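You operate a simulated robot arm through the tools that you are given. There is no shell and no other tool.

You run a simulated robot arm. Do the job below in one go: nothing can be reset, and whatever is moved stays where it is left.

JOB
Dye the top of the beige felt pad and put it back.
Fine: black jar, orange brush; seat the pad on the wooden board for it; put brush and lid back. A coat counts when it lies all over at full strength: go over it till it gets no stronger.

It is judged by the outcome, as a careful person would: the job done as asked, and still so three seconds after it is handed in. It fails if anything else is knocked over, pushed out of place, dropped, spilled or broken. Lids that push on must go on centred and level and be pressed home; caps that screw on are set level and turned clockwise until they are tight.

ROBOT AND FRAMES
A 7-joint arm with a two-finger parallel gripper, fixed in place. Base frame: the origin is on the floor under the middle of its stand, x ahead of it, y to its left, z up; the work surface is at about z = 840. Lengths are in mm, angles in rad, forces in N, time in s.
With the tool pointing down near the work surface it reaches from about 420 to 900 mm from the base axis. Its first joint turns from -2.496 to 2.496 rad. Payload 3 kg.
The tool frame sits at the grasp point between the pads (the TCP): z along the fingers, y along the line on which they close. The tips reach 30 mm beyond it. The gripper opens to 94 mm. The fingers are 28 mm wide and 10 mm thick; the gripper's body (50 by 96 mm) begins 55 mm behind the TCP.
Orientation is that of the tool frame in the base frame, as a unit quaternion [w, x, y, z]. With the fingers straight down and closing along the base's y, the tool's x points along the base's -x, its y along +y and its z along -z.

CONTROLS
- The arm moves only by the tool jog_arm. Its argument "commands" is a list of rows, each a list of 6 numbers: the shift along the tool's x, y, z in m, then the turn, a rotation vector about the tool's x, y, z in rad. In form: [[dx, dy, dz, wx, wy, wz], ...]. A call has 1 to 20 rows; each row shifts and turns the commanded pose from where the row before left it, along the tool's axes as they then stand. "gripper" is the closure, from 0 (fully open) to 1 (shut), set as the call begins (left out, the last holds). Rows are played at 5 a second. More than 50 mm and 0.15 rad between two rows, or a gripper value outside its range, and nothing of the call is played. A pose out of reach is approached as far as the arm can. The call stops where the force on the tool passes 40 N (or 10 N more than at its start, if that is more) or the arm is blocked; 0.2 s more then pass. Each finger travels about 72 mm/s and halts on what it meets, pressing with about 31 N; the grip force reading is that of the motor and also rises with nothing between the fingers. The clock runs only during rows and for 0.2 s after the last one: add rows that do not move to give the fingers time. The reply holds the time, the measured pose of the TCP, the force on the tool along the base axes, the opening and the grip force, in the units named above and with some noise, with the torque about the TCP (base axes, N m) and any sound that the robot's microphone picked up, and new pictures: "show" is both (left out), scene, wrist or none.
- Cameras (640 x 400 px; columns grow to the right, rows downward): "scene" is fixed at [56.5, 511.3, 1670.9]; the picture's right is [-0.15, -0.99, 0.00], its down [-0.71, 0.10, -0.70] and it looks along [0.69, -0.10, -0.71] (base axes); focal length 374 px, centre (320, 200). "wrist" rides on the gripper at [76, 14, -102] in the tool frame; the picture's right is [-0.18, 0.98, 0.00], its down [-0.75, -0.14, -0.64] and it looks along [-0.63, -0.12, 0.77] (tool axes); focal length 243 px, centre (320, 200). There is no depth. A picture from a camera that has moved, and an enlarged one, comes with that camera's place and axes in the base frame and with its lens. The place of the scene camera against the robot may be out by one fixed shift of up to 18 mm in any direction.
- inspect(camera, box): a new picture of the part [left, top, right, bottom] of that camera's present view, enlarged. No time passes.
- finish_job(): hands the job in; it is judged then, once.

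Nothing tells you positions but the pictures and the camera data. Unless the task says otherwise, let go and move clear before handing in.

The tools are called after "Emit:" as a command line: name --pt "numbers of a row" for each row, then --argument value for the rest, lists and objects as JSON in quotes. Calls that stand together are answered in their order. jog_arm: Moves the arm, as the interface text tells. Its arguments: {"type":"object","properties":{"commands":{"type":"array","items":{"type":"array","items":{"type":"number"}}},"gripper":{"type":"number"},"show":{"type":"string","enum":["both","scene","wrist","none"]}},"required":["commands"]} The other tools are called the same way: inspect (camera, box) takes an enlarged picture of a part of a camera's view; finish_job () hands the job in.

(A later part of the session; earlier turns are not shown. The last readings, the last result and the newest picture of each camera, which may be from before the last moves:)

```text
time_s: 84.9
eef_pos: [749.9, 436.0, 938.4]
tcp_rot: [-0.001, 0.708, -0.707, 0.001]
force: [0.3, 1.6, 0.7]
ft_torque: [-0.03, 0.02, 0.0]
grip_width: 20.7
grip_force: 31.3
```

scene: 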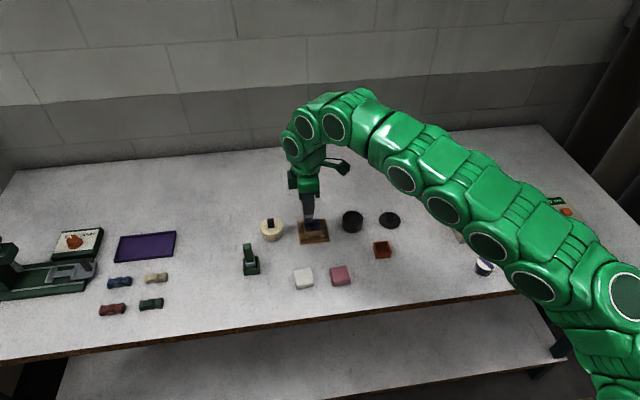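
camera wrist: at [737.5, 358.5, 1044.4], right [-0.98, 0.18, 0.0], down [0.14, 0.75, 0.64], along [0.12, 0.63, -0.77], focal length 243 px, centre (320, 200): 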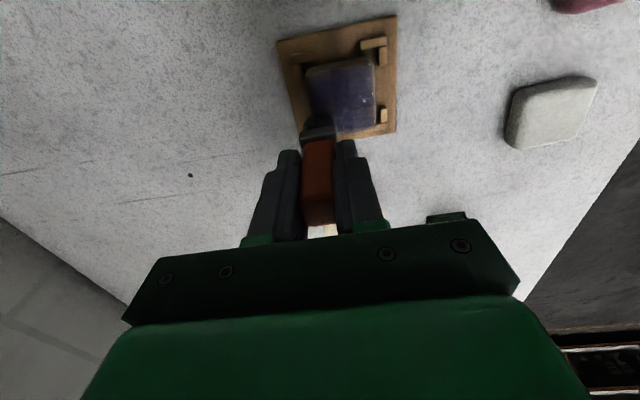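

Emit:
jog_arm --pt "0 0 0.0006 0 0 0" --pt "0 0 0 0 0 0" --gripper 1 --show "none"

Emit:
jog_arm --pt "0.0066 0 0 0 0 0" --pt "0.0066 0 0 0 0 0" --pt "0.0066 0 0 0 0 0" --pt "0.0066 0 0 0 0 0" --pt "0.0066 0 0 0 0 0" --pt "0 0.0065 0 0 0 0" --pt "-0.0066 0 0 0 0 0" --pt "-0.0066 0 0 0 0 0" --pt "-0.0066 0 0 0 0 0" --pt "-0.0066 0 0 0 0 0" --pt "-0.0066 0 0 0 0 0" --pt "0 0.0065 0 0 0 0" --pt "0.0066 0 0 0 0 0" --pt "0.0066 0 0 0 0 0" --pt "0.0066 0 0 0 0 0" --pt "0.0066 0 0 0 0 0" --pt "0.0066 0 0 0 0 0" --pt "0 0.0065 0 0 0 0" --gripper 1 --show "none"

Emit:
jog_arm --pt "-0.0066 0 0 0 0 0" --pt "-0.0066 0 0 0 0 0" --pt "-0.0066 0 0 0 0 0" --pt "-0.0066 0 0 0 0 0" --pt "-0.0066 0 0 0 0 0" --pt "0 0.0065 0 0 0 0" --pt "0.0066 0 0 0 0 0" --pt "0.0066 0 0 0 0 0" --pt "0.0066 0 0 0 0 0" --pt "0.0066 0 0 0 0 0" --pt "0.0066 0 0 0 0 0" --pt "0 0.0065 0 0 0 0" --pt "-0.0066 0 0 0 0 0" --pt "-0.0066 0 0 0 0 0" --pt "-0.0066 0 0 0 0 0" --pt "-0.0066 0 0 0 0 0" --pt "-0.0066 0 0 0 0 0" --pt "0 0.0065 0 0 0 0" --gripper 1 --show "none"

```text
time_s: 85.5
eef_pos: [751.2, 435.7, 939.0]
tcp_rot: [-0.001, 0.707, -0.707, 0.0]
force: [-1.6, 2.4, 7.7]
ft_torque: [0.11, 0.14, -0.02]
grip_width: 21.0
grip_force: 30.7
```

```text
time_s: 89.3
eef_pos: [731.8, 401.8, 939.0]
tcp_rot: [0.001, -0.707, 0.707, 0.0]
force: [5.6, -2.1, 10.2]
ft_torque: [-0.08, -0.3, 0.0]
grip_width: 20.6
grip_force: 30.6
```

```text
time_s: 93.1
eef_pos: [711.8, 437.4, 939.6]
tcp_rot: [-0.001, 0.707, -0.707, -0.001]
force: [5.5, 1.4, 12.3]
ft_torque: [0.08, -0.45, -0.01]
grip_width: 21.1
grip_force: 31.0
```

Emit:
jog_arm --pt "0.0066 0 0 0 0 0" --pt "0.0066 0 0 0 0 0" --pt "0.0066 0 0 0 0 0" --pt "0.0066 0 0 0 0 0" --pt "0.0066 0 0 0 0 0" --pt "0 0 -0.01 0 0 0" --pt "-0.025 -0.01 -0.02 0 0 0" --pt "-0.025 -0.007 -0.02 0 0 0" --pt "0 0 0 0 0 0" --pt "0 0 0 0 0 0" --gripper 1 --show "wrist"

Emit:
inspect --camera "wrist" --box '[250, 0, 410, 100]'

Emit:
inspect --camera "scene" --box '[285, 205, 345, 243]'

```text
time_s: 95.3
eef_pos: [730.1, 452.1, 987.4]
tcp_rot: [0.001, 0.707, -0.707, 0.0]
force: [-0.3, 0.1, 0.0]
ft_torque: [0.01, 0.01, 0.0]
grip_width: 20.8
grip_force: 31.3
camera wrist: at [716.4, 374.2, 1090.3], right [-0.98, 0.18, 0.0], down [0.14, 0.75, 0.64], along [0.12, 0.63, -0.77], focal length 243 px, centre (320, 200)
```

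wrist: 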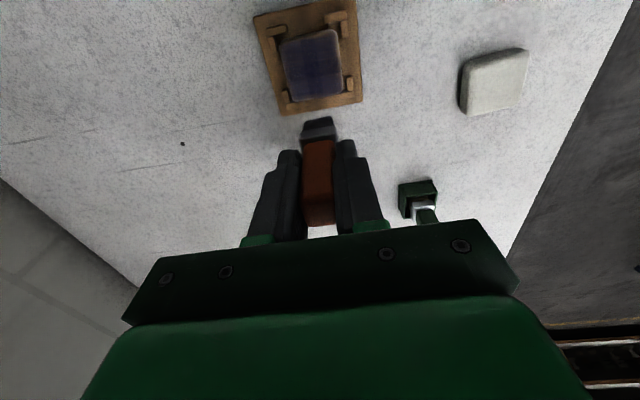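

```text
4.00 times, centred on (330, 50) of wrist
camera zoom: at [716.4, 374.2, 1090.3], right [-0.98, 0.18, 0.0], down [0.14, 0.75, 0.64], along [0.12, 0.63, -0.77], focal length 970 px, centre (280, 800)
```

zoom: 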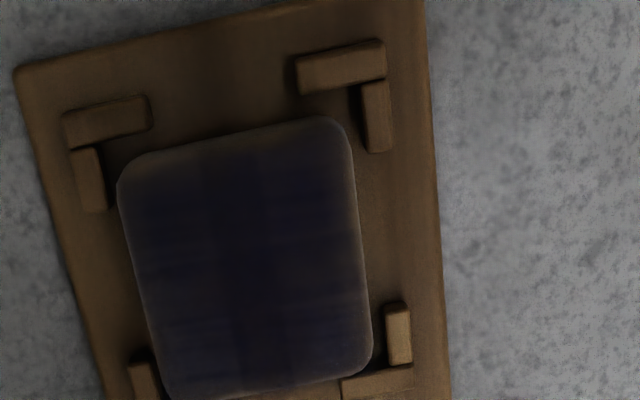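

```text
10.53 times, centred on (315, 224) of scene
camera zoom: at [56.5, 511.3, 1670.9], right [-0.15, -0.99, 0.0], down [-0.71, 0.1, -0.7], along [0.69, -0.1, -0.71], focal length 3931 px, centre (373, -53)
```

zoom: 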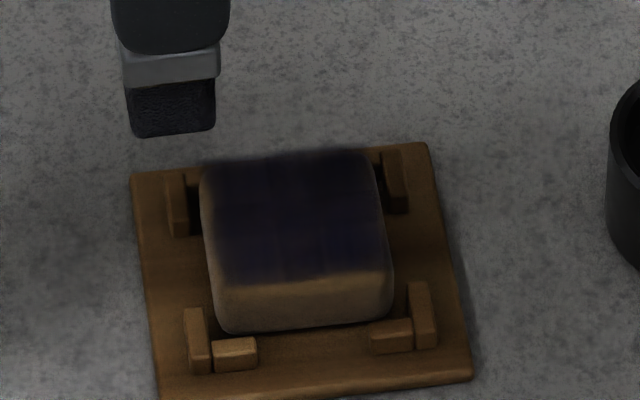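

Emit:
inspect --camera "wrist" --box '[272, 22, 352, 72]'

Emit:
inspect --camera "wrist" --box '[272, 52, 352, 102]'

```text
8.00 times, centred on (312, 47) of wrist
camera zoom: at [716.4, 374.2, 1090.3], right [-0.98, 0.18, 0.0], down [0.14, 0.75, 0.64], along [0.12, 0.63, -0.77], focal length 1941 px, centre (384, 1424)
```

zoom: 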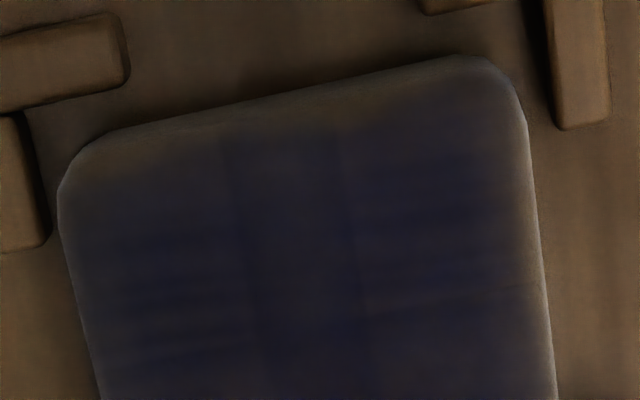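

```text
8.00 times, centred on (312, 77) of wrist
camera zoom: at [716.4, 374.2, 1090.3], right [-0.98, 0.18, 0.0], down [0.14, 0.75, 0.64], along [0.12, 0.63, -0.77], focal length 1941 px, centre (384, 1184)
```

zoom: 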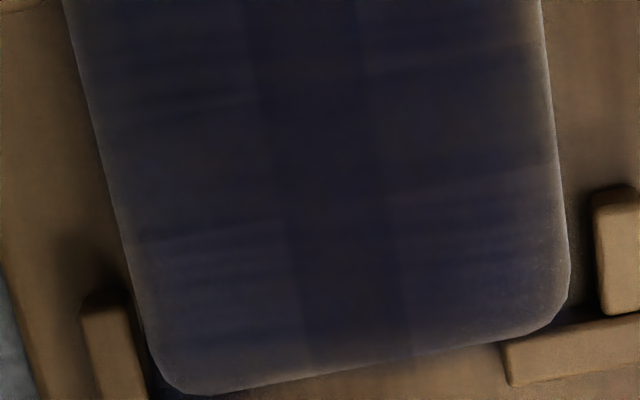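

The middle is strong now, but the extreme edges and corners are still a little thin. I'll re-dip and run a perimeter loop with the brush overhanging the edges.

Emit:
jog_arm --pt "0.0372 -0.0013 0 0 0 0" --pt "0.0372 -0.0013 0 0 0 0" --pt "0.0372 -0.0013 0 0 0 0" --pt "0.0372 -0.0013 0 0 0 0" --pt "0 0 0 0 0 0" --pt "0 0 0.025 0 0 0" --pt "0 0 0.025 0 0 0" --pt "0 0 0 0 0 0" --gripper 1 --show "none"

Emit:
jog_arm --pt "0 0 0.002 0 0 0" --pt "0 0 0.0015 0 0 0" --pt "0 0 0 0 0 0" --gripper 1 --show "none"

Emit:
jog_arm --pt "0 0 0.001 0 0 0" --pt "0 0 0 0 0 0" --gripper 1 --show "none"

```text
time_s: 97.1
eef_pos: [732.6, 303.2, 936.9]
tcp_rot: [-0.002, 0.708, -0.706, 0.001]
force: [-0.1, 0.0, -1.7]
ft_torque: [0.0, 0.05, 0.03]
grip_width: 20.9
grip_force: 31.5
```

```text
time_s: 97.9
eef_pos: [733.1, 302.7, 934.4]
tcp_rot: [0.001, -0.707, 0.707, -0.001]
force: [0.1, 0.0, 0.0]
ft_torque: [0.02, -0.03, -0.01]
grip_width: 20.9
grip_force: 31.2
```

```text
time_s: 98.5
eef_pos: [733.2, 303.6, 934.8]
tcp_rot: [-0.001, 0.708, -0.707, 0.001]
force: [-0.6, 0.3, 6.9]
ft_torque: [0.04, 0.15, -0.02]
grip_width: 20.6
grip_force: 31.3
```

Emit:
jog_arm --pt "0 0 0.0006 0 0 0" --pt "0 0 0 0 0 0" --pt "0 0 -0.003 0 0 0" --pt "0 0 -0.015 0 0 0" --pt "0 0 -0.025 0 0 0" --pt "0 0 -0.014 0 0 0" --pt "-0.0345 -0.0049 0 0 0 0" --pt "-0.0345 -0.0049 0 0 0 0" --pt "-0.0345 -0.0049 0 0 0 0" --pt "-0.0345 -0.0049 0 0 0 0" --pt "0 0 0 0 0 0" --pt "0 0 0.025 0 0 0" --pt "0 0 0.025 0 0 0" --pt "0 0 0 0 0 0" --pt "0 0 0 0 0 0" --gripper 1 --show "wrist"

Emit:
jog_arm --pt "0 0 0.001 0 0 0" --pt "0 0 0 0 0 0" --gripper 1 --show "none"

Emit:
jog_arm --pt "0 0 0.001 0 0 0" --pt "0 0 0 0 0 0" --gripper 1 --show "none"

```text
time_s: 101.7
eef_pos: [753.5, 443.9, 939.6]
tcp_rot: [-0.001, 0.708, -0.706, 0.0]
force: [0.2, -0.3, -0.2]
ft_torque: [-0.01, -0.01, 0.01]
grip_width: 21.2
grip_force: 30.8
camera wrist: at [740.2, 366.3, 1042.4], right [-0.98, 0.18, 0.0], down [0.14, 0.75, 0.64], along [0.12, 0.63, -0.77], focal length 243 px, centre (320, 200)
```

wrist: 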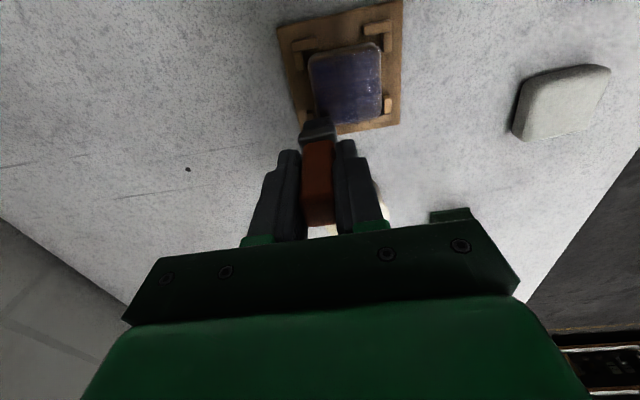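

```text
time_s: 102.3
eef_pos: [753.6, 443.2, 938.8]
tcp_rot: [0.0, 0.708, -0.707, 0.0]
force: [0.5, -0.3, 0.5]
ft_torque: [0.03, 0.02, -0.01]
grip_width: 20.8
grip_force: 31.1
```

```text
time_s: 102.9
eef_pos: [754.2, 443.6, 937.8]
tcp_rot: [-0.001, 0.707, -0.707, 0.0]
force: [-0.3, 2.1, 12.8]
ft_torque: [0.12, 0.14, -0.01]
grip_width: 20.9
grip_force: 31.0
```

Emit:
jog_arm --pt "0.0025 0 -0.0003 0 0 0" --pt "0 0.0075 0 0 0 0" --pt "0 0.0075 0 0 0 0" --pt "0 0.0075 0 0 0 0" --pt "0 0.0075 0 0 0 0" --pt "0 0.0075 0 0 0 0" --pt "0 0.0075 0 0 0 0" --pt "0.0072 0 0 0 0 0" --pt "0.0072 0 0 0 0 0" --pt "0.0072 0 0 0 0 0" --pt "0.0072 0 0 0 0 0" --pt "0.0072 0 0 0 0 0" --pt "0.0072 0 0 0 0 0" --pt "0 -0.0075 0 0 0 0" --pt "0 -0.0075 0 0 0 0" --pt "0 -0.0075 0 0 0 0" --pt "0 -0.0075 0 0 0 0" --pt "0 -0.0075 0 0 0 0" --pt "0 -0.0075 0 0 0 0" --gripper 1 --show "none"

Emit:
jog_arm --pt "-0.0072 0 0 0 0 0" --pt "-0.0072 0 0 0 0 0" --pt "-0.0072 0 0 0 0 0" --pt "-0.0072 0 0 0 0 0" --pt "-0.0072 0 0 0 0 0" --pt "-0.0072 0 0 0 0 0" --gripper 1 --show "none"

```text
time_s: 106.9
eef_pos: [754.5, 396.9, 938.7]
tcp_rot: [0.0, 0.708, -0.707, 0.0]
force: [-4.6, -1.0, 7.8]
ft_torque: [0.01, 0.39, 0.0]
grip_width: 20.9
grip_force: 31.0
```

```text
time_s: 108.3
eef_pos: [753.3, 440.4, 938.0]
tcp_rot: [-0.001, 0.708, -0.706, 0.001]
force: [1.1, 0.6, -0.5]
ft_torque: [-0.02, -0.02, 0.0]
grip_width: 20.9
grip_force: 31.2
```

The force dropped to zero at the end of the last edge, so I'll lift and check whether the pad moved.

Emit:
jog_arm --pt "0 0 -0.01 0 0 0" --pt "-0.01 0.01 -0.02 0 0 0" --pt "-0.005 0.01 -0.02 0 0 0" --pt "0 0 0 0 0 0" --pt "0 0 0 0 0 0" --gripper 1 --show "wrist"

Emit:
inspect --camera "wrist" --box '[250, 0, 410, 100]'

Emit:
inspect --camera "scene" --box '[285, 205, 345, 243]'

```text
time_s: 109.5
eef_pos: [732.1, 455.1, 988.2]
tcp_rot: [0.0, 0.708, -0.707, 0.0]
force: [0.1, -0.6, -1.5]
ft_torque: [-0.01, 0.01, -0.02]
grip_width: 20.7
grip_force: 31.2
camera wrist: at [719.8, 377.0, 1090.9], right [-0.98, 0.18, 0.0], down [0.14, 0.75, 0.64], along [0.12, 0.63, -0.77], focal length 243 px, centre (320, 200)
```

wrist: 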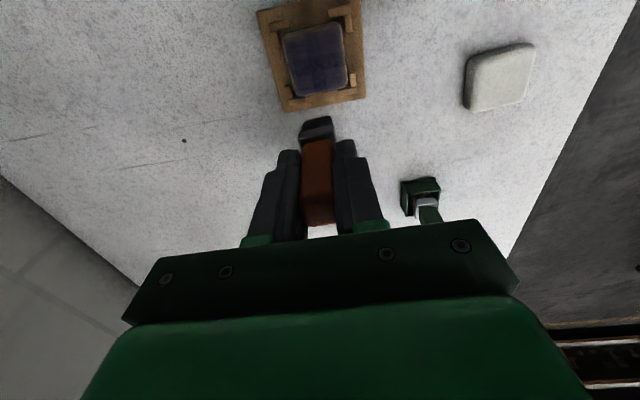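

```text
4.00 times, centred on (330, 50) of wrist
camera zoom: at [719.8, 377.0, 1090.9], right [-0.98, 0.18, 0.0], down [0.14, 0.75, 0.64], along [0.12, 0.63, -0.77], focal length 970 px, centre (280, 800)
```

zoom: 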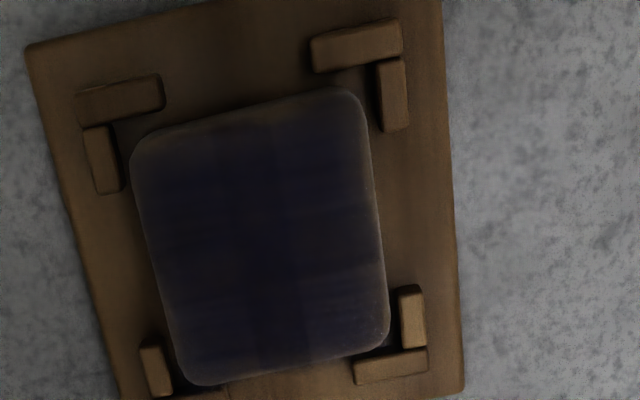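

```text
10.53 times, centred on (315, 224) of scene
camera zoom: at [56.5, 511.3, 1670.9], right [-0.15, -0.99, 0.0], down [-0.71, 0.1, -0.7], along [0.69, -0.1, -0.71], focal length 3931 px, centre (373, -53)
```

zoom: 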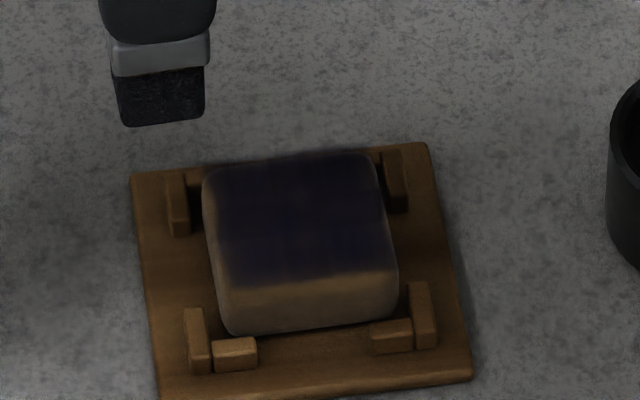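

Emit:
inspect --camera "wrist" --box '[276, 18, 356, 68]'

Emit:
inspect --camera "wrist" --box '[276, 50, 356, 100]'

Emit:
inspect --camera "scene" --box '[297, 215, 329, 235]'

```text
8.00 times, centred on (316, 43) of wrist
camera zoom: at [719.8, 377.0, 1090.9], right [-0.98, 0.18, 0.0], down [0.14, 0.75, 0.64], along [0.12, 0.63, -0.77], focal length 1941 px, centre (352, 1456)
```

zoom: 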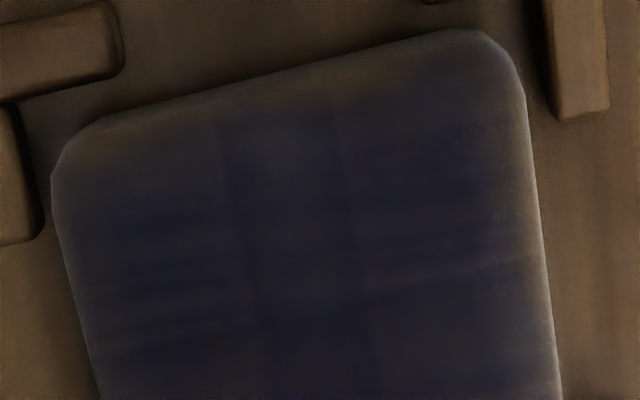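

```text
8.00 times, centred on (316, 75) of wrist
camera zoom: at [719.8, 377.0, 1090.9], right [-0.98, 0.18, 0.0], down [0.14, 0.75, 0.64], along [0.12, 0.63, -0.77], focal length 1941 px, centre (352, 1200)
```

zoom: 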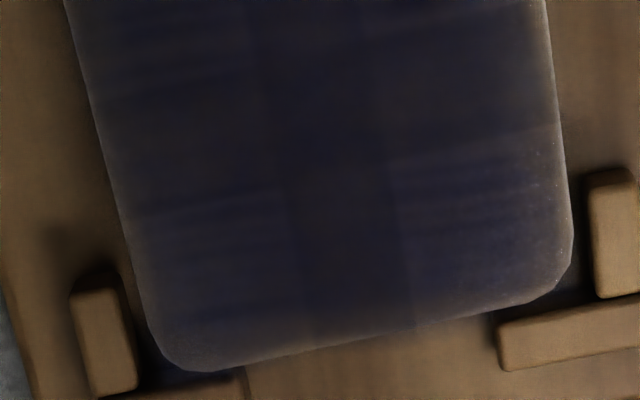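

```text
16.00 times, centred on (313, 225) of scene
camera zoom: at [56.5, 511.3, 1670.9], right [-0.15, -0.99, 0.0], down [-0.71, 0.1, -0.7], along [0.69, -0.1, -0.71], focal length 5975 px, centre (432, -200)
```

zoom: 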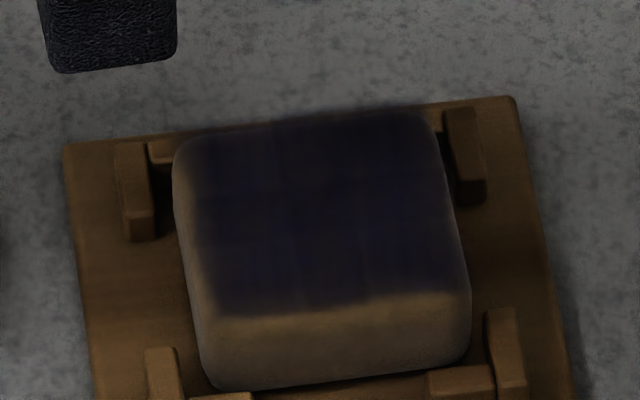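

The pad rotated a degree or two but is still within the stops. I'll go and re-dip, and use the shadow-free moment to look at the coat with the scene camera.

Emit:
jog_arm --pt "0.038 -0.001 0 0 0 0" --pt "0.038 -0.001 0 0 0 0" --pt "0.038 0 0 0 0 0" --pt "0.0378 0 0 0 0 0" --pt "0 0 0 0 0 0" --pt "0 0 0.025 0 0 0" --pt "0 0 0.025 0 0 0" --pt "0 0 0 0 0 0" --gripper 1 --show "none"

Emit:
inspect --camera "scene" --box '[297, 215, 329, 235]'

Emit:
inspect --camera "scene" --box '[310, 190, 390, 240]'

```text
time_s: 111.3
eef_pos: [737.2, 304.9, 937.7]
tcp_rot: [0.0, 0.707, -0.707, 0.001]
force: [-0.4, -0.7, 0.0]
ft_torque: [0.0, 0.01, -0.01]
grip_width: 21.1
grip_force: 31.1
```

```text
16.00 times, centred on (313, 225) of scene
camera zoom: at [56.5, 511.3, 1670.9], right [-0.15, -0.99, 0.0], down [-0.71, 0.1, -0.7], along [0.69, -0.1, -0.71], focal length 5975 px, centre (432, -200)
```

zoom: 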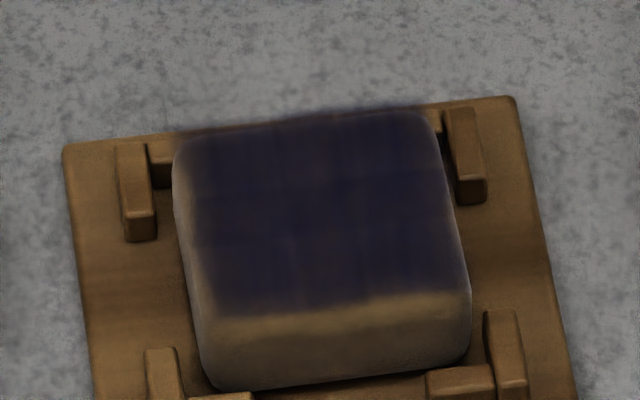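

```text
8.00 times, centred on (350, 215) of scene
camera zoom: at [56.5, 511.3, 1670.9], right [-0.15, -0.99, 0.0], down [-0.71, 0.1, -0.7], along [0.69, -0.1, -0.71], focal length 2988 px, centre (80, 80)
```

zoom: 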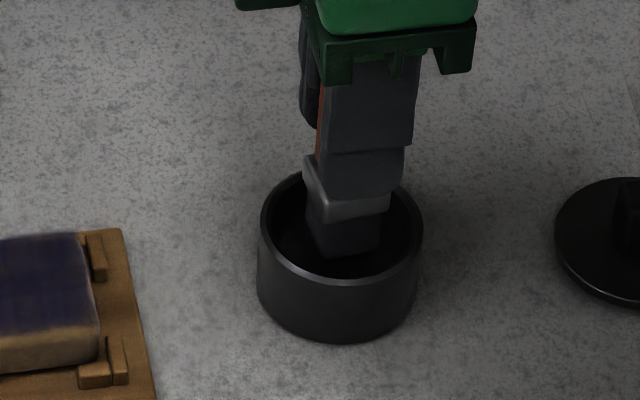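

Seen without shadow, the coat looks nearly uniform, fading only at the rounded rim. I'll load up once more and do a full round to see if it gets any stronger.

Emit:
jog_arm --pt "0 0 0.002 0 0 0" --pt "0 0 0.001 0 0 0" --pt "0 0 0 0 0 0" --gripper 1 --show "none"

Emit:
jog_arm --pt "0 0 0.001 0 0 0" --pt "0 0 0 0 0 0" --gripper 1 --show "none"

Emit:
jog_arm --pt "0 0 0.001 0 0 0" --pt "0 0 0 0 0 0" --gripper 1 --show "none"

```text
time_s: 112.1
eef_pos: [735.1, 303.4, 935.3]
tcp_rot: [0.0, 0.708, -0.706, 0.0]
force: [0.4, -0.1, -0.2]
ft_torque: [-0.03, -0.03, 0.01]
grip_width: 20.9
grip_force: 30.8
```

```text
time_s: 112.7
eef_pos: [735.9, 302.6, 935.0]
tcp_rot: [0.0, 0.708, -0.707, 0.0]
force: [0.6, 0.2, -0.7]
ft_torque: [-0.03, 0.01, 0.02]
grip_width: 21.0
grip_force: 31.1
```

```text
time_s: 113.3
eef_pos: [735.8, 302.7, 933.2]
tcp_rot: [-0.001, 0.708, -0.706, 0.001]
force: [-0.7, -0.2, 5.2]
ft_torque: [0.05, 0.03, -0.04]
grip_width: 21.1
grip_force: 31.1
```

Emit:
jog_arm --pt "0 0 0.0006 0 0 0" --pt "0 0 0 0 0 0" --pt "0 0 -0.003 0 0 0" --pt "0 0 -0.015 0 0 0" --pt "0 0 -0.025 0 0 0" --pt "0 0 -0.014 0 0 0" --pt "-0.033 0.0093 0 0 0 0" --pt "-0.033 0.0093 0 0 0 0" --pt "-0.033 0.0093 0 0 0 0" --pt "0 0 0 0 0 0" --pt "0 0 0.025 0 0 0" --pt "0 0 0.024 0 0 0" --pt "0 0 0 0 0 0" --pt "0 0 0 0 0 0" --gripper 1 --show "wrist"

Emit:
jog_arm --pt "0 0 0.0015 0 0 0" --pt "0 0 0 0 0 0" --gripper 1 --show "none"

Emit:
jog_arm --pt "0 0 0.001 0 0 0" --pt "0 0 0 0 0 0" --gripper 1 --show "none"

```text
time_s: 116.3
eef_pos: [707.9, 401.7, 941.0]
tcp_rot: [0.0, 0.708, -0.707, 0.0]
force: [-0.8, 0.2, -0.1]
ft_torque: [0.02, 0.0, 0.01]
grip_width: 21.2
grip_force: 31.2
camera wrist: at [694.4, 323.2, 1043.9], right [-0.98, 0.18, 0.0], down [0.14, 0.75, 0.64], along [0.12, 0.63, -0.77], focal length 243 px, centre (320, 200)
```

wrist: 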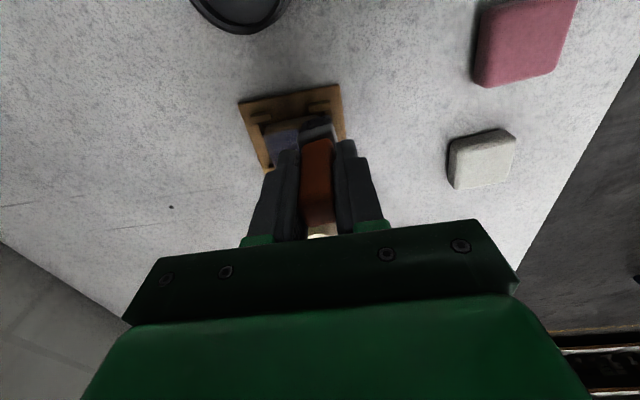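

```text
time_s: 116.9
eef_pos: [707.7, 400.7, 938.3]
tcp_rot: [0.0, 0.708, -0.707, 0.0]
force: [0.1, 0.2, 0.1]
ft_torque: [0.0, -0.01, 0.04]
grip_width: 21.2
grip_force: 31.1
```

```text
time_s: 117.5
eef_pos: [707.4, 400.8, 938.0]
tcp_rot: [-0.001, 0.708, -0.707, 0.0]
force: [-1.4, 0.7, 8.8]
ft_torque: [0.05, 0.07, 0.03]
grip_width: 20.9
grip_force: 31.1
```

Emit:
jog_arm --pt "-0.0066 0 0 0 0 0" --pt "-0.0066 0 0 0 0 0" --pt "-0.0066 0 0 0 0 0" --pt "-0.0066 0 0 0 0 0" --pt "-0.0066 0 0 0 0 0" --pt "-0.0066 0 0 0 0 0" --pt "0 -0.0075 0 0 0 0" --pt "0.0066 0 0 0 0 0" --pt "0.0066 0 0 0 0 0" --pt "0.0066 0 0 0 0 0" --pt "0.0066 0 0 0 0 0" --pt "0.0066 0 0 0 0 0" --pt "0.0066 0 0 0 0 0" --pt "0 -0.0075 0 0 0 0" --pt "-0.0066 0 0 0 0 0" --pt "-0.0066 0 0 0 0 0" --pt "-0.0066 0 0 0 0 0" --pt "-0.0066 0 0 0 0 0" --pt "-0.0066 0 0 0 0 0" --pt "-0.0066 0 0 0 0 0" --gripper 1 --show "none"

Emit:
jog_arm --pt "0 -0.0075 0 0 0 0" --pt "0.0066 0 0 0 0 0" --pt "0.0066 0 0 0 0 0" --pt "0.0066 0 0 0 0 0" --pt "0.0066 0 0 0 0 0" --pt "0.0066 0 0 0 0 0" --pt "0.0066 0 0 0 0 0" --pt "0 -0.0075 0 0 0 0" --pt "-0.0066 0 0 0 0 0" --pt "-0.0066 0 0 0 0 0" --pt "-0.0066 0 0 0 0 0" --pt "-0.0066 0 0 0 0 0" --pt "-0.0066 0 0 0 0 0" --pt "-0.0066 0 0 0 0 0" --pt "0 -0.0075 0 0 0 0" --gripper 1 --show "none"

Emit:
jog_arm --pt "0.0066 0 0 0 0 0" --pt "0.0066 0 0 0 0 0" --pt "0.0066 0 0 0 0 0" --pt "0.0066 0 0 0 0 0" --pt "0.0066 0 0 0 0 0" --pt "0.0066 0 0 0 0 0" --pt "0 -0.0065 0 0 0 0" --pt "-0.0066 0 0 0 0 0" --pt "-0.0066 0 0 0 0 0" --pt "-0.0066 0 0 0 0 0" --pt "-0.0066 0 0 0 0 0" --pt "-0.0066 0 0 0 0 0" --pt "-0.0066 0 0 0 0 0" --gripper 1 --show "none"

```text
time_s: 121.7
eef_pos: [723.4, 441.1, 938.5]
tcp_rot: [-0.001, 0.708, -0.706, -0.001]
force: [-0.7, -2.3, 4.7]
ft_torque: [-0.13, 0.01, 0.02]
grip_width: 21.2
grip_force: 31.0
```

```text
time_s: 124.9
eef_pos: [743.9, 442.1, 938.6]
tcp_rot: [0.0, 0.709, -0.706, 0.0]
force: [-3.9, 3.7, 10.7]
ft_torque: [0.21, 0.34, -0.03]
grip_width: 21.2
grip_force: 30.7
```

```text
time_s: 127.7
eef_pos: [751.2, 442.2, 939.0]
tcp_rot: [-0.001, 0.708, -0.706, 0.0]
force: [-2.9, -3.3, 10.5]
ft_torque: [-0.32, 0.16, 0.01]
grip_width: 20.9
grip_force: 30.5
```

Emit:
jog_arm --pt "0 0 -0.01 0 0 0" --pt "0 0 -0.02 0 0 0" --pt "0 0 -0.02 0 0 0" --pt "0.035 0.004 0 0 0 0" --pt "0.035 0.004 0 0 0 0" --pt "0.035 0.004 0 0 0 0" --pt "0.034 0.004 0 0 0 0" --pt "0 0 0 0 0 0" --pt "0 0 0 0 0 0" --gripper 1 --show "both"

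Emit:
inspect --camera "scene" --box '[297, 215, 329, 235]'

Emit:
inspect --camera "wrist" --box '[230, 70, 410, 182]'

```text
time_s: 129.7
eef_pos: [735.0, 300.5, 986.8]
tcp_rot: [0.0, 0.707, -0.707, 0.001]
force: [0.0, -0.6, -0.7]
ft_torque: [-0.01, -0.03, -0.01]
grip_width: 21.1
grip_force: 30.4
camera wrist: at [721.4, 222.7, 1089.1], right [-0.98, 0.18, 0.0], down [0.14, 0.75, 0.64], along [0.12, 0.63, -0.77], focal length 243 px, centre (320, 200)
```

scene: 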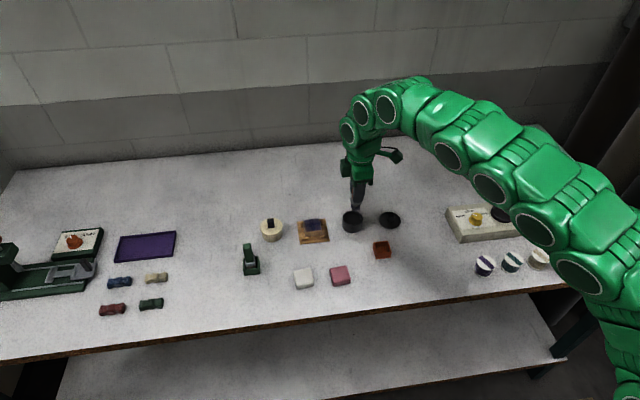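
wrist: 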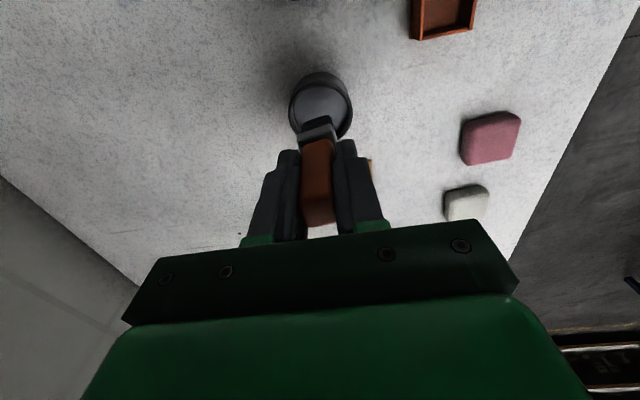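

```text
16.00 times, centred on (313, 225) of scene
camera zoom: at [56.5, 511.3, 1670.9], right [-0.15, -0.99, 0.0], down [-0.71, 0.1, -0.7], along [0.69, -0.1, -0.71], focal length 5975 px, centre (432, -200)
```

zoom: 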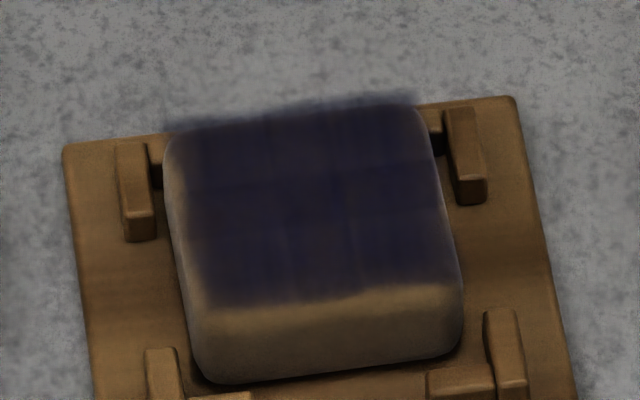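

```text
3.56 times, centred on (320, 126) of wrist
camera zoom: at [721.4, 222.7, 1089.1], right [-0.98, 0.18, 0.0], down [0.14, 0.75, 0.64], along [0.12, 0.63, -0.77], focal length 863 px, centre (320, 463)
```

zoom: 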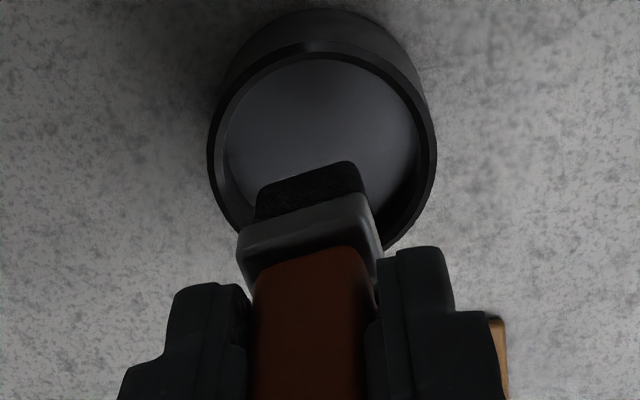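

The brush now appears skewed in the grip. I'll look closely.

Emit:
inspect --camera "wrist" --box '[270, 100, 370, 162]'

Emit:
inspect --camera "wrist" --box '[270, 160, 370, 240]'

Emit:
inspect --camera "scene" --box '[330, 165, 386, 215]'

```text
6.40 times, centred on (320, 131) of wrist
camera zoom: at [721.4, 222.7, 1089.1], right [-0.98, 0.18, 0.0], down [0.14, 0.75, 0.64], along [0.12, 0.63, -0.77], focal length 1553 px, centre (320, 642)
```

zoom: 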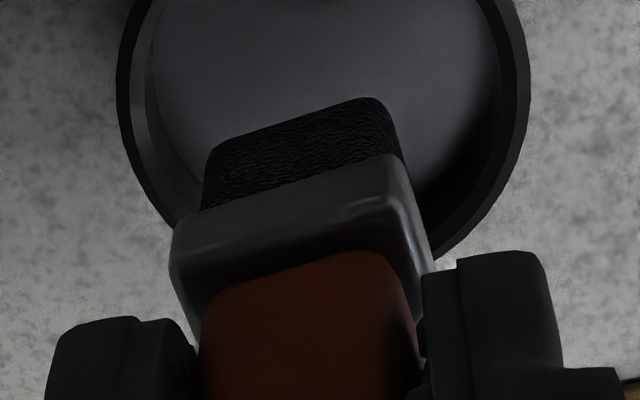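

```text
5.00 times, centred on (320, 200) of wrist
camera zoom: at [721.4, 222.7, 1089.1], right [-0.98, 0.18, 0.0], down [0.14, 0.75, 0.64], along [0.12, 0.63, -0.77], focal length 1213 px, centre (320, 200)
```

zoom: 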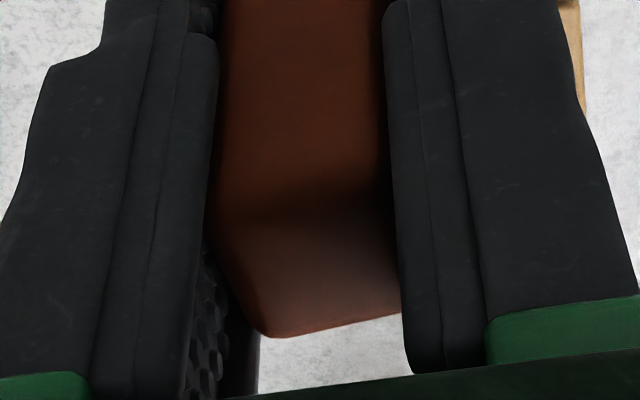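

```text
8.00 times, centred on (358, 190) of scene
camera zoom: at [56.5, 511.3, 1670.9], right [-0.15, -0.99, 0.0], down [-0.71, 0.1, -0.7], along [0.69, -0.1, -0.71], focal length 2988 px, centre (16, 280)
```

zoom: 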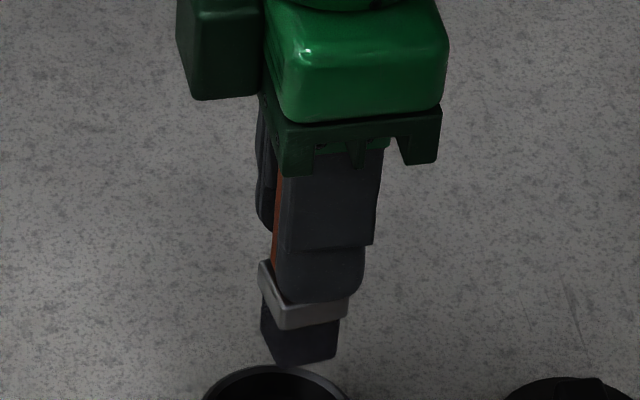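

The brush has yawed about 6–7° in the grip but isn't tilted; I'll compensate when returning it. I'll get a close overhead look at the coat now.

Emit:
jog_arm --pt "-0.038 0.001 0 0 0 0" --pt "-0.038 0.001 0 0 0 0" --pt "-0.038 0.001 0 0 0 0" --pt "-0.038 0.001 0 0 0 0" --pt "0 0 0 0 0 0" --pt "0 0 0 0 0 0" --gripper 1 --show "wrist"

Emit:
inspect --camera "wrist" --box '[276, 20, 356, 70]'

Emit:
inspect --camera "wrist" --box '[276, 50, 356, 100]'

```text
time_s: 131.1
eef_pos: [733.6, 453.4, 988.6]
tcp_rot: [0.0, 0.708, -0.707, 0.0]
force: [1.4, 0.5, -0.6]
ft_torque: [-0.01, 0.03, 0.03]
grip_width: 20.9
grip_force: 31.1
camera wrist: at [720.1, 374.9, 1091.0], right [-0.98, 0.18, 0.0], down [0.14, 0.75, 0.64], along [0.12, 0.63, -0.77], focal length 243 px, centre (320, 200)
```

wrist: 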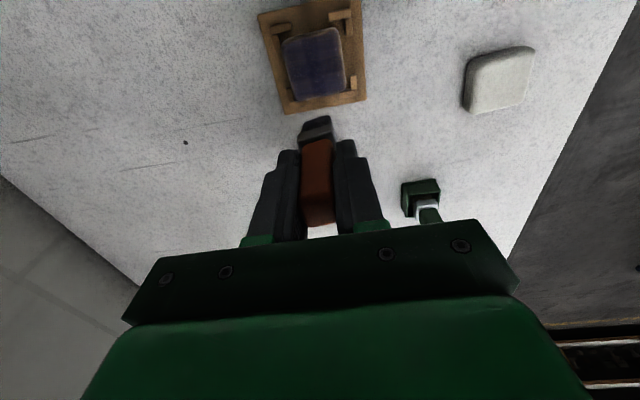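

```text
8.00 times, centred on (316, 45) of wrist
camera zoom: at [720.1, 374.9, 1091.0], right [-0.98, 0.18, 0.0], down [0.14, 0.75, 0.64], along [0.12, 0.63, -0.77], focal length 1941 px, centre (352, 1440)
```

zoom: 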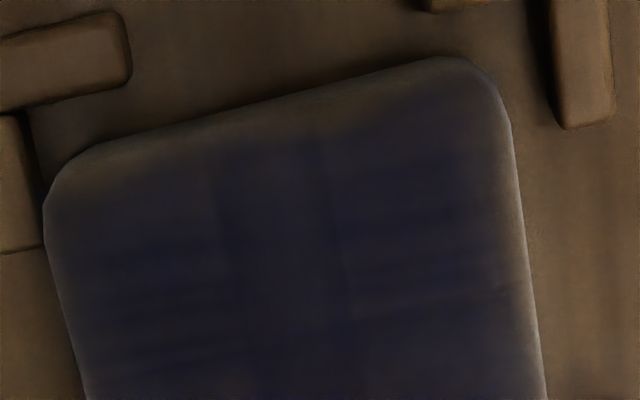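

```text
8.00 times, centred on (316, 75) of wrist
camera zoom: at [720.1, 374.9, 1091.0], right [-0.98, 0.18, 0.0], down [0.14, 0.75, 0.64], along [0.12, 0.63, -0.77], focal length 1941 px, centre (352, 1200)
```

zoom: 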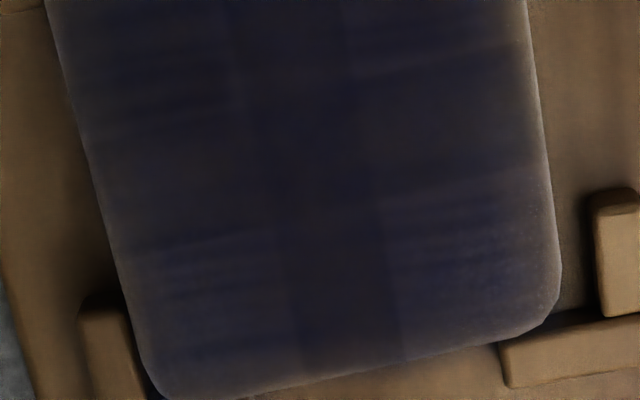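

The corner areas still look slightly lighter than the central cross. I'll scrub one corner (-x/+y) on its own to test whether it can get any stronger.

Emit:
jog_arm --pt "0.02 0.0168 0 0 0 0" --pt "0 0 0.025 0 0 0" --pt "0 0 0.023 0 0 0" --pt "0 0 0 0 0 0" --pt "0 0 0 0 0 0" --gripper 1 --show "none"

Emit:
jog_arm --pt "0 0 0.0015 0 0 0" --pt "0 0 0 0 0 0" --gripper 1 --show "none"

Emit:
jog_arm --pt "0 0 0.001 0 0 0" --pt "0 0 0 0 0 0" --gripper 1 --show "none"

```text
time_s: 132.3
eef_pos: [715.8, 434.6, 941.0]
tcp_rot: [-0.001, 0.708, -0.706, 0.0]
force: [0.5, 0.4, 0.5]
ft_torque: [-0.03, 0.01, 0.02]
grip_width: 20.7
grip_force: 30.4
```

```text
time_s: 132.9
eef_pos: [715.5, 434.2, 939.3]
tcp_rot: [0.0, 0.708, -0.706, 0.001]
force: [-0.9, -0.2, -0.9]
ft_torque: [-0.01, 0.03, 0.02]
grip_width: 20.7
grip_force: 31.0
```

```text
time_s: 133.5
eef_pos: [716.5, 434.4, 938.2]
tcp_rot: [-0.001, 0.708, -0.707, 0.001]
force: [-0.9, 0.8, 4.6]
ft_torque: [0.05, 0.01, 0.01]
grip_width: 21.1
grip_force: 31.2
```

Emit:
jog_arm --pt "0 -0.006 0.0002 0 0 0" --pt "0.006 0 0 0 0 0" --pt "0 0.006 0 0 0 0" --pt "-0.006 0 0 0 0 0" --pt "0 -0.006 0 0 0 0" --pt "0.006 0 0 0 0 0" --pt "0 0.006 0 0 0 0" --pt "-0.006 0 0 0 0 0" --pt "0 0.004 0 0 0 0" --pt "-0.004 0 0 0 0 0" --pt "0 -0.006 0 0 0 0" --pt "0.006 0 0 0 0 0" --pt "0 0.006 0 0 0 0" --pt "-0.006 0 0 0 0 0" --pt "0 -0.006 0 0 0 0" --pt "0.006 0 0 0 0 0" --pt "0 0.006 0 0 0 0" --pt "0 0 0 0 0 0" --gripper 1 --show "none"

Emit:
jog_arm --pt "0 0 -0.01 0 0 0" --pt "-0.012 -0.01 -0.02 0 0 0" --pt "-0.01 -0.01 -0.02 0 0 0" --pt "0 0 0 0 0 0" --pt "0 0 0 0 0 0" --gripper 1 --show "wrist"

Emit:
inspect --camera "wrist" --box '[276, 20, 356, 70]'

Emit:
inspect --camera "wrist" --box '[276, 50, 356, 100]'

```text
time_s: 136.7
eef_pos: [715.1, 436.2, 938.7]
tcp_rot: [-0.001, 0.708, -0.706, 0.0]
force: [-3.4, -1.3, 11.3]
ft_torque: [-0.13, 0.14, -0.02]
grip_width: 20.7
grip_force: 30.4
stopped in row 15: the force on the tool passed its limit at 41 N (the readings are from after the stop); the commanded pose is now the measured one
```

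```text
time_s: 137.9
eef_pos: [733.8, 458.9, 987.5]
tcp_rot: [0.0, 0.708, -0.707, 0.0]
force: [0.2, 1.3, -0.7]
ft_torque: [0.01, 0.01, -0.01]
grip_width: 21.1
grip_force: 31.3
camera wrist: at [721.2, 381.2, 1090.2], right [-0.98, 0.18, 0.0], down [0.14, 0.75, 0.64], along [0.12, 0.63, -0.77], focal length 243 px, centre (320, 200)
```

wrist: 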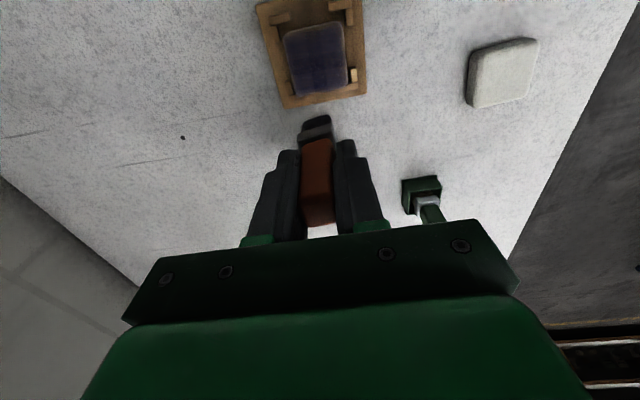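

```text
8.00 times, centred on (316, 45) of wrist
camera zoom: at [721.2, 381.2, 1090.2], right [-0.98, 0.18, 0.0], down [0.14, 0.75, 0.64], along [0.12, 0.63, -0.77], focal length 1941 px, centre (352, 1440)
```

zoom: 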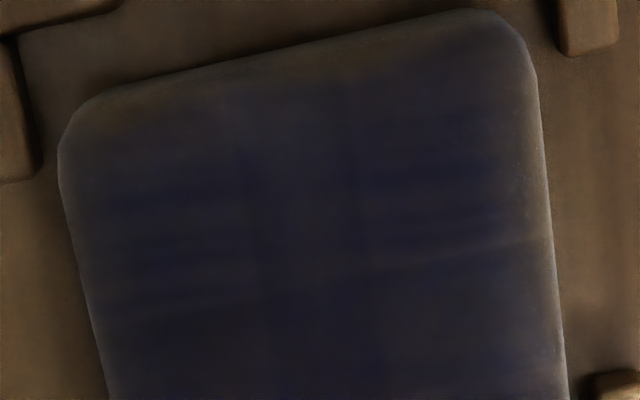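

```text
8.00 times, centred on (316, 75) of wrist
camera zoom: at [721.2, 381.2, 1090.2], right [-0.98, 0.18, 0.0], down [0.14, 0.75, 0.64], along [0.12, 0.63, -0.77], focal length 1941 px, centre (352, 1200)
```

zoom: 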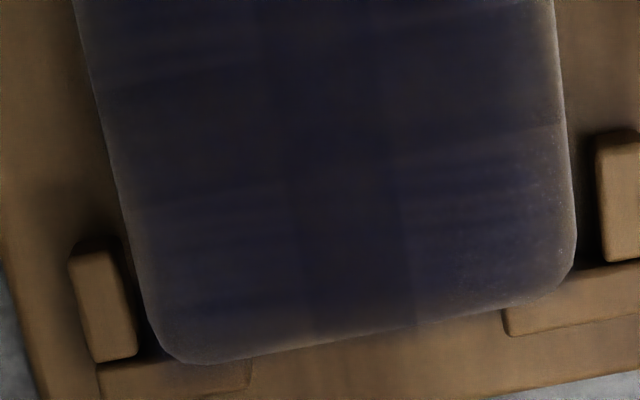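

Scrubbing that corner changed nothing, so the interior is at full strength. Only the +x/-y corner still shows a brownish tint, so I'll re-dip and work that corner and its edges.

Emit:
jog_arm --pt "0.0388 -0.0003 0 0 0 0" --pt "0.0388 -0.0003 0 0 0 0" --pt "0.0388 -0.0003 0 0 0 0" --pt "0.0388 -0.0003 0 0 0 0" --pt "0 0 0 0 0 0" --pt "0 0 0.025 0 0 0" --pt "0 0 0.025 0 0 0" --pt "0 0 0 0 0 0" --gripper 1 --show "none"

Emit:
jog_arm --pt "0 0 0.002 0 0 0" --pt "0 0 0.001 0 0 0" --pt "0 0 0 0 0 0" --gripper 1 --show "none"

Emit:
jog_arm --pt "0 0 0.001 0 0 0" --pt "0 0 0 0 0 0" --gripper 1 --show "none"

```text
time_s: 139.7
eef_pos: [734.9, 304.5, 937.7]
tcp_rot: [0.0, 0.707, -0.707, 0.0]
force: [-0.3, 0.3, 0.2]
ft_torque: [0.0, -0.01, 0.02]
grip_width: 21.2
grip_force: 31.3
```

```text
time_s: 140.5
eef_pos: [734.4, 305.6, 935.6]
tcp_rot: [0.0, 0.707, -0.707, 0.0]
force: [0.1, 0.4, -0.2]
ft_torque: [0.01, 0.02, -0.02]
grip_width: 21.0
grip_force: 31.1
```

```text
time_s: 141.1
eef_pos: [735.1, 306.0, 933.3]
tcp_rot: [0.0, 0.708, -0.706, 0.0]
force: [0.3, -0.4, 0.0]
ft_torque: [0.03, -0.02, 0.03]
grip_width: 20.9
grip_force: 30.8
```

Emit:
jog_arm --pt "0 0 0.001 0 0 0" --pt "0 0 0 0 0 0" --gripper 1 --show "none"

Emit:
jog_arm --pt "0 0 0.0006 0 0 0" --pt "0 0 0 0 0 0" --gripper 1 --show "none"

```text
time_s: 141.7
eef_pos: [735.1, 305.5, 934.4]
tcp_rot: [0.0, 0.708, -0.706, 0.0]
force: [-2.8, 0.9, 12.3]
ft_torque: [0.01, 0.18, 0.0]
grip_width: 21.2
grip_force: 31.0
```

```text
time_s: 142.3
eef_pos: [735.5, 305.1, 932.4]
tcp_rot: [0.0, 0.708, -0.707, 0.001]
force: [-9.0, 1.1, 33.2]
ft_torque: [0.12, 0.71, 0.01]
grip_width: 21.3
grip_force: 31.3
```

Emit:
jog_arm --pt "0 0 -0.003 0 0 0" --pt "0 0 -0.015 0 0 0" --pt "0 0 -0.025 0 0 0" --pt "0 0 -0.014 0 0 0" --pt "-0.0326 -0.0042 0 0 0 0" --pt "-0.0326 -0.0042 0 0 0 0" --pt "-0.0326 -0.0042 0 0 0 0" --pt "0 0 0 0 0 0" --pt "0 0 0.025 0 0 0" --pt "0 0 0.0235 0 0 0" --pt "0 0 0 0 0 0" --pt "0 0 0 0 0 0" --gripper 1 --show "wrist"

Emit:
jog_arm --pt "0 0 0.0015 0 0 0" --pt "0 0 0 0 0 0" --gripper 1 --show "none"

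Emit:
jog_arm --pt "0 0 0.001 0 0 0" --pt "0 0 0 0 0 0" --gripper 1 --show "none"

```text
time_s: 144.9
eef_pos: [748.5, 401.2, 939.9]
tcp_rot: [0.0, 0.708, -0.706, 0.0]
force: [-0.1, 0.2, -0.5]
ft_torque: [-0.02, 0.02, -0.03]
grip_width: 21.6
grip_force: 31.2
camera wrist: at [735.4, 324.0, 1043.4], right [-0.98, 0.18, 0.0], down [0.14, 0.75, 0.64], along [0.12, 0.63, -0.77], focal length 243 px, centre (320, 200)
```

wrist: 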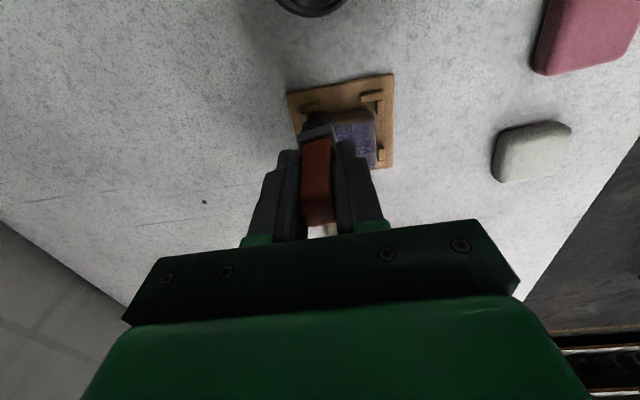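

```text
time_s: 145.5
eef_pos: [749.3, 402.3, 938.6]
tcp_rot: [0.0, 0.708, -0.706, 0.001]
force: [-0.1, 0.8, 0.9]
ft_torque: [0.05, -0.01, -0.02]
grip_width: 20.9
grip_force: 31.2
```

```text
time_s: 146.1
eef_pos: [747.7, 401.8, 940.1]
tcp_rot: [0.0, 0.708, -0.707, -0.001]
force: [1.5, -2.3, 14.1]
ft_torque: [-0.08, 0.07, 0.01]
grip_width: 21.3
grip_force: 31.5
```

Emit:
inspect --camera "wrist" --box '[270, 80, 400, 162]'

Emit:
inspect --camera "scene" --box '[285, 190, 345, 240]'

```text
4.88 times, centred on (335, 121) of wrist
camera zoom: at [735.3, 324.6, 1041.5], right [-0.98, 0.18, 0.0], down [0.14, 0.75, 0.64], along [0.12, 0.63, -0.77], focal length 1184 px, centre (247, 585)
```

zoom: 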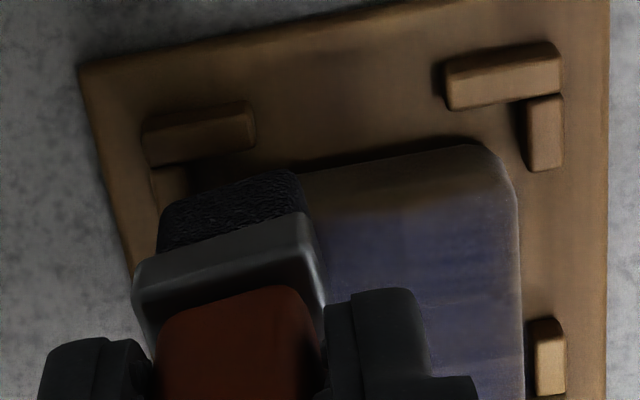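

```text
8.00 times, centred on (315, 215) of scene
camera zoom: at [56.5, 511.3, 1670.9], right [-0.15, -0.99, 0.0], down [-0.71, 0.1, -0.7], along [0.69, -0.1, -0.71], focal length 2988 px, centre (360, 80)
```

zoom: 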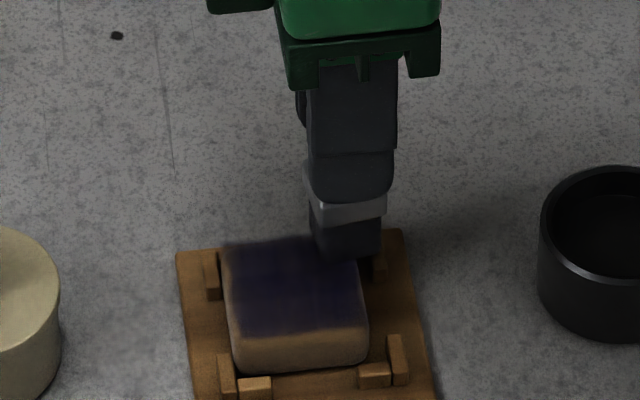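

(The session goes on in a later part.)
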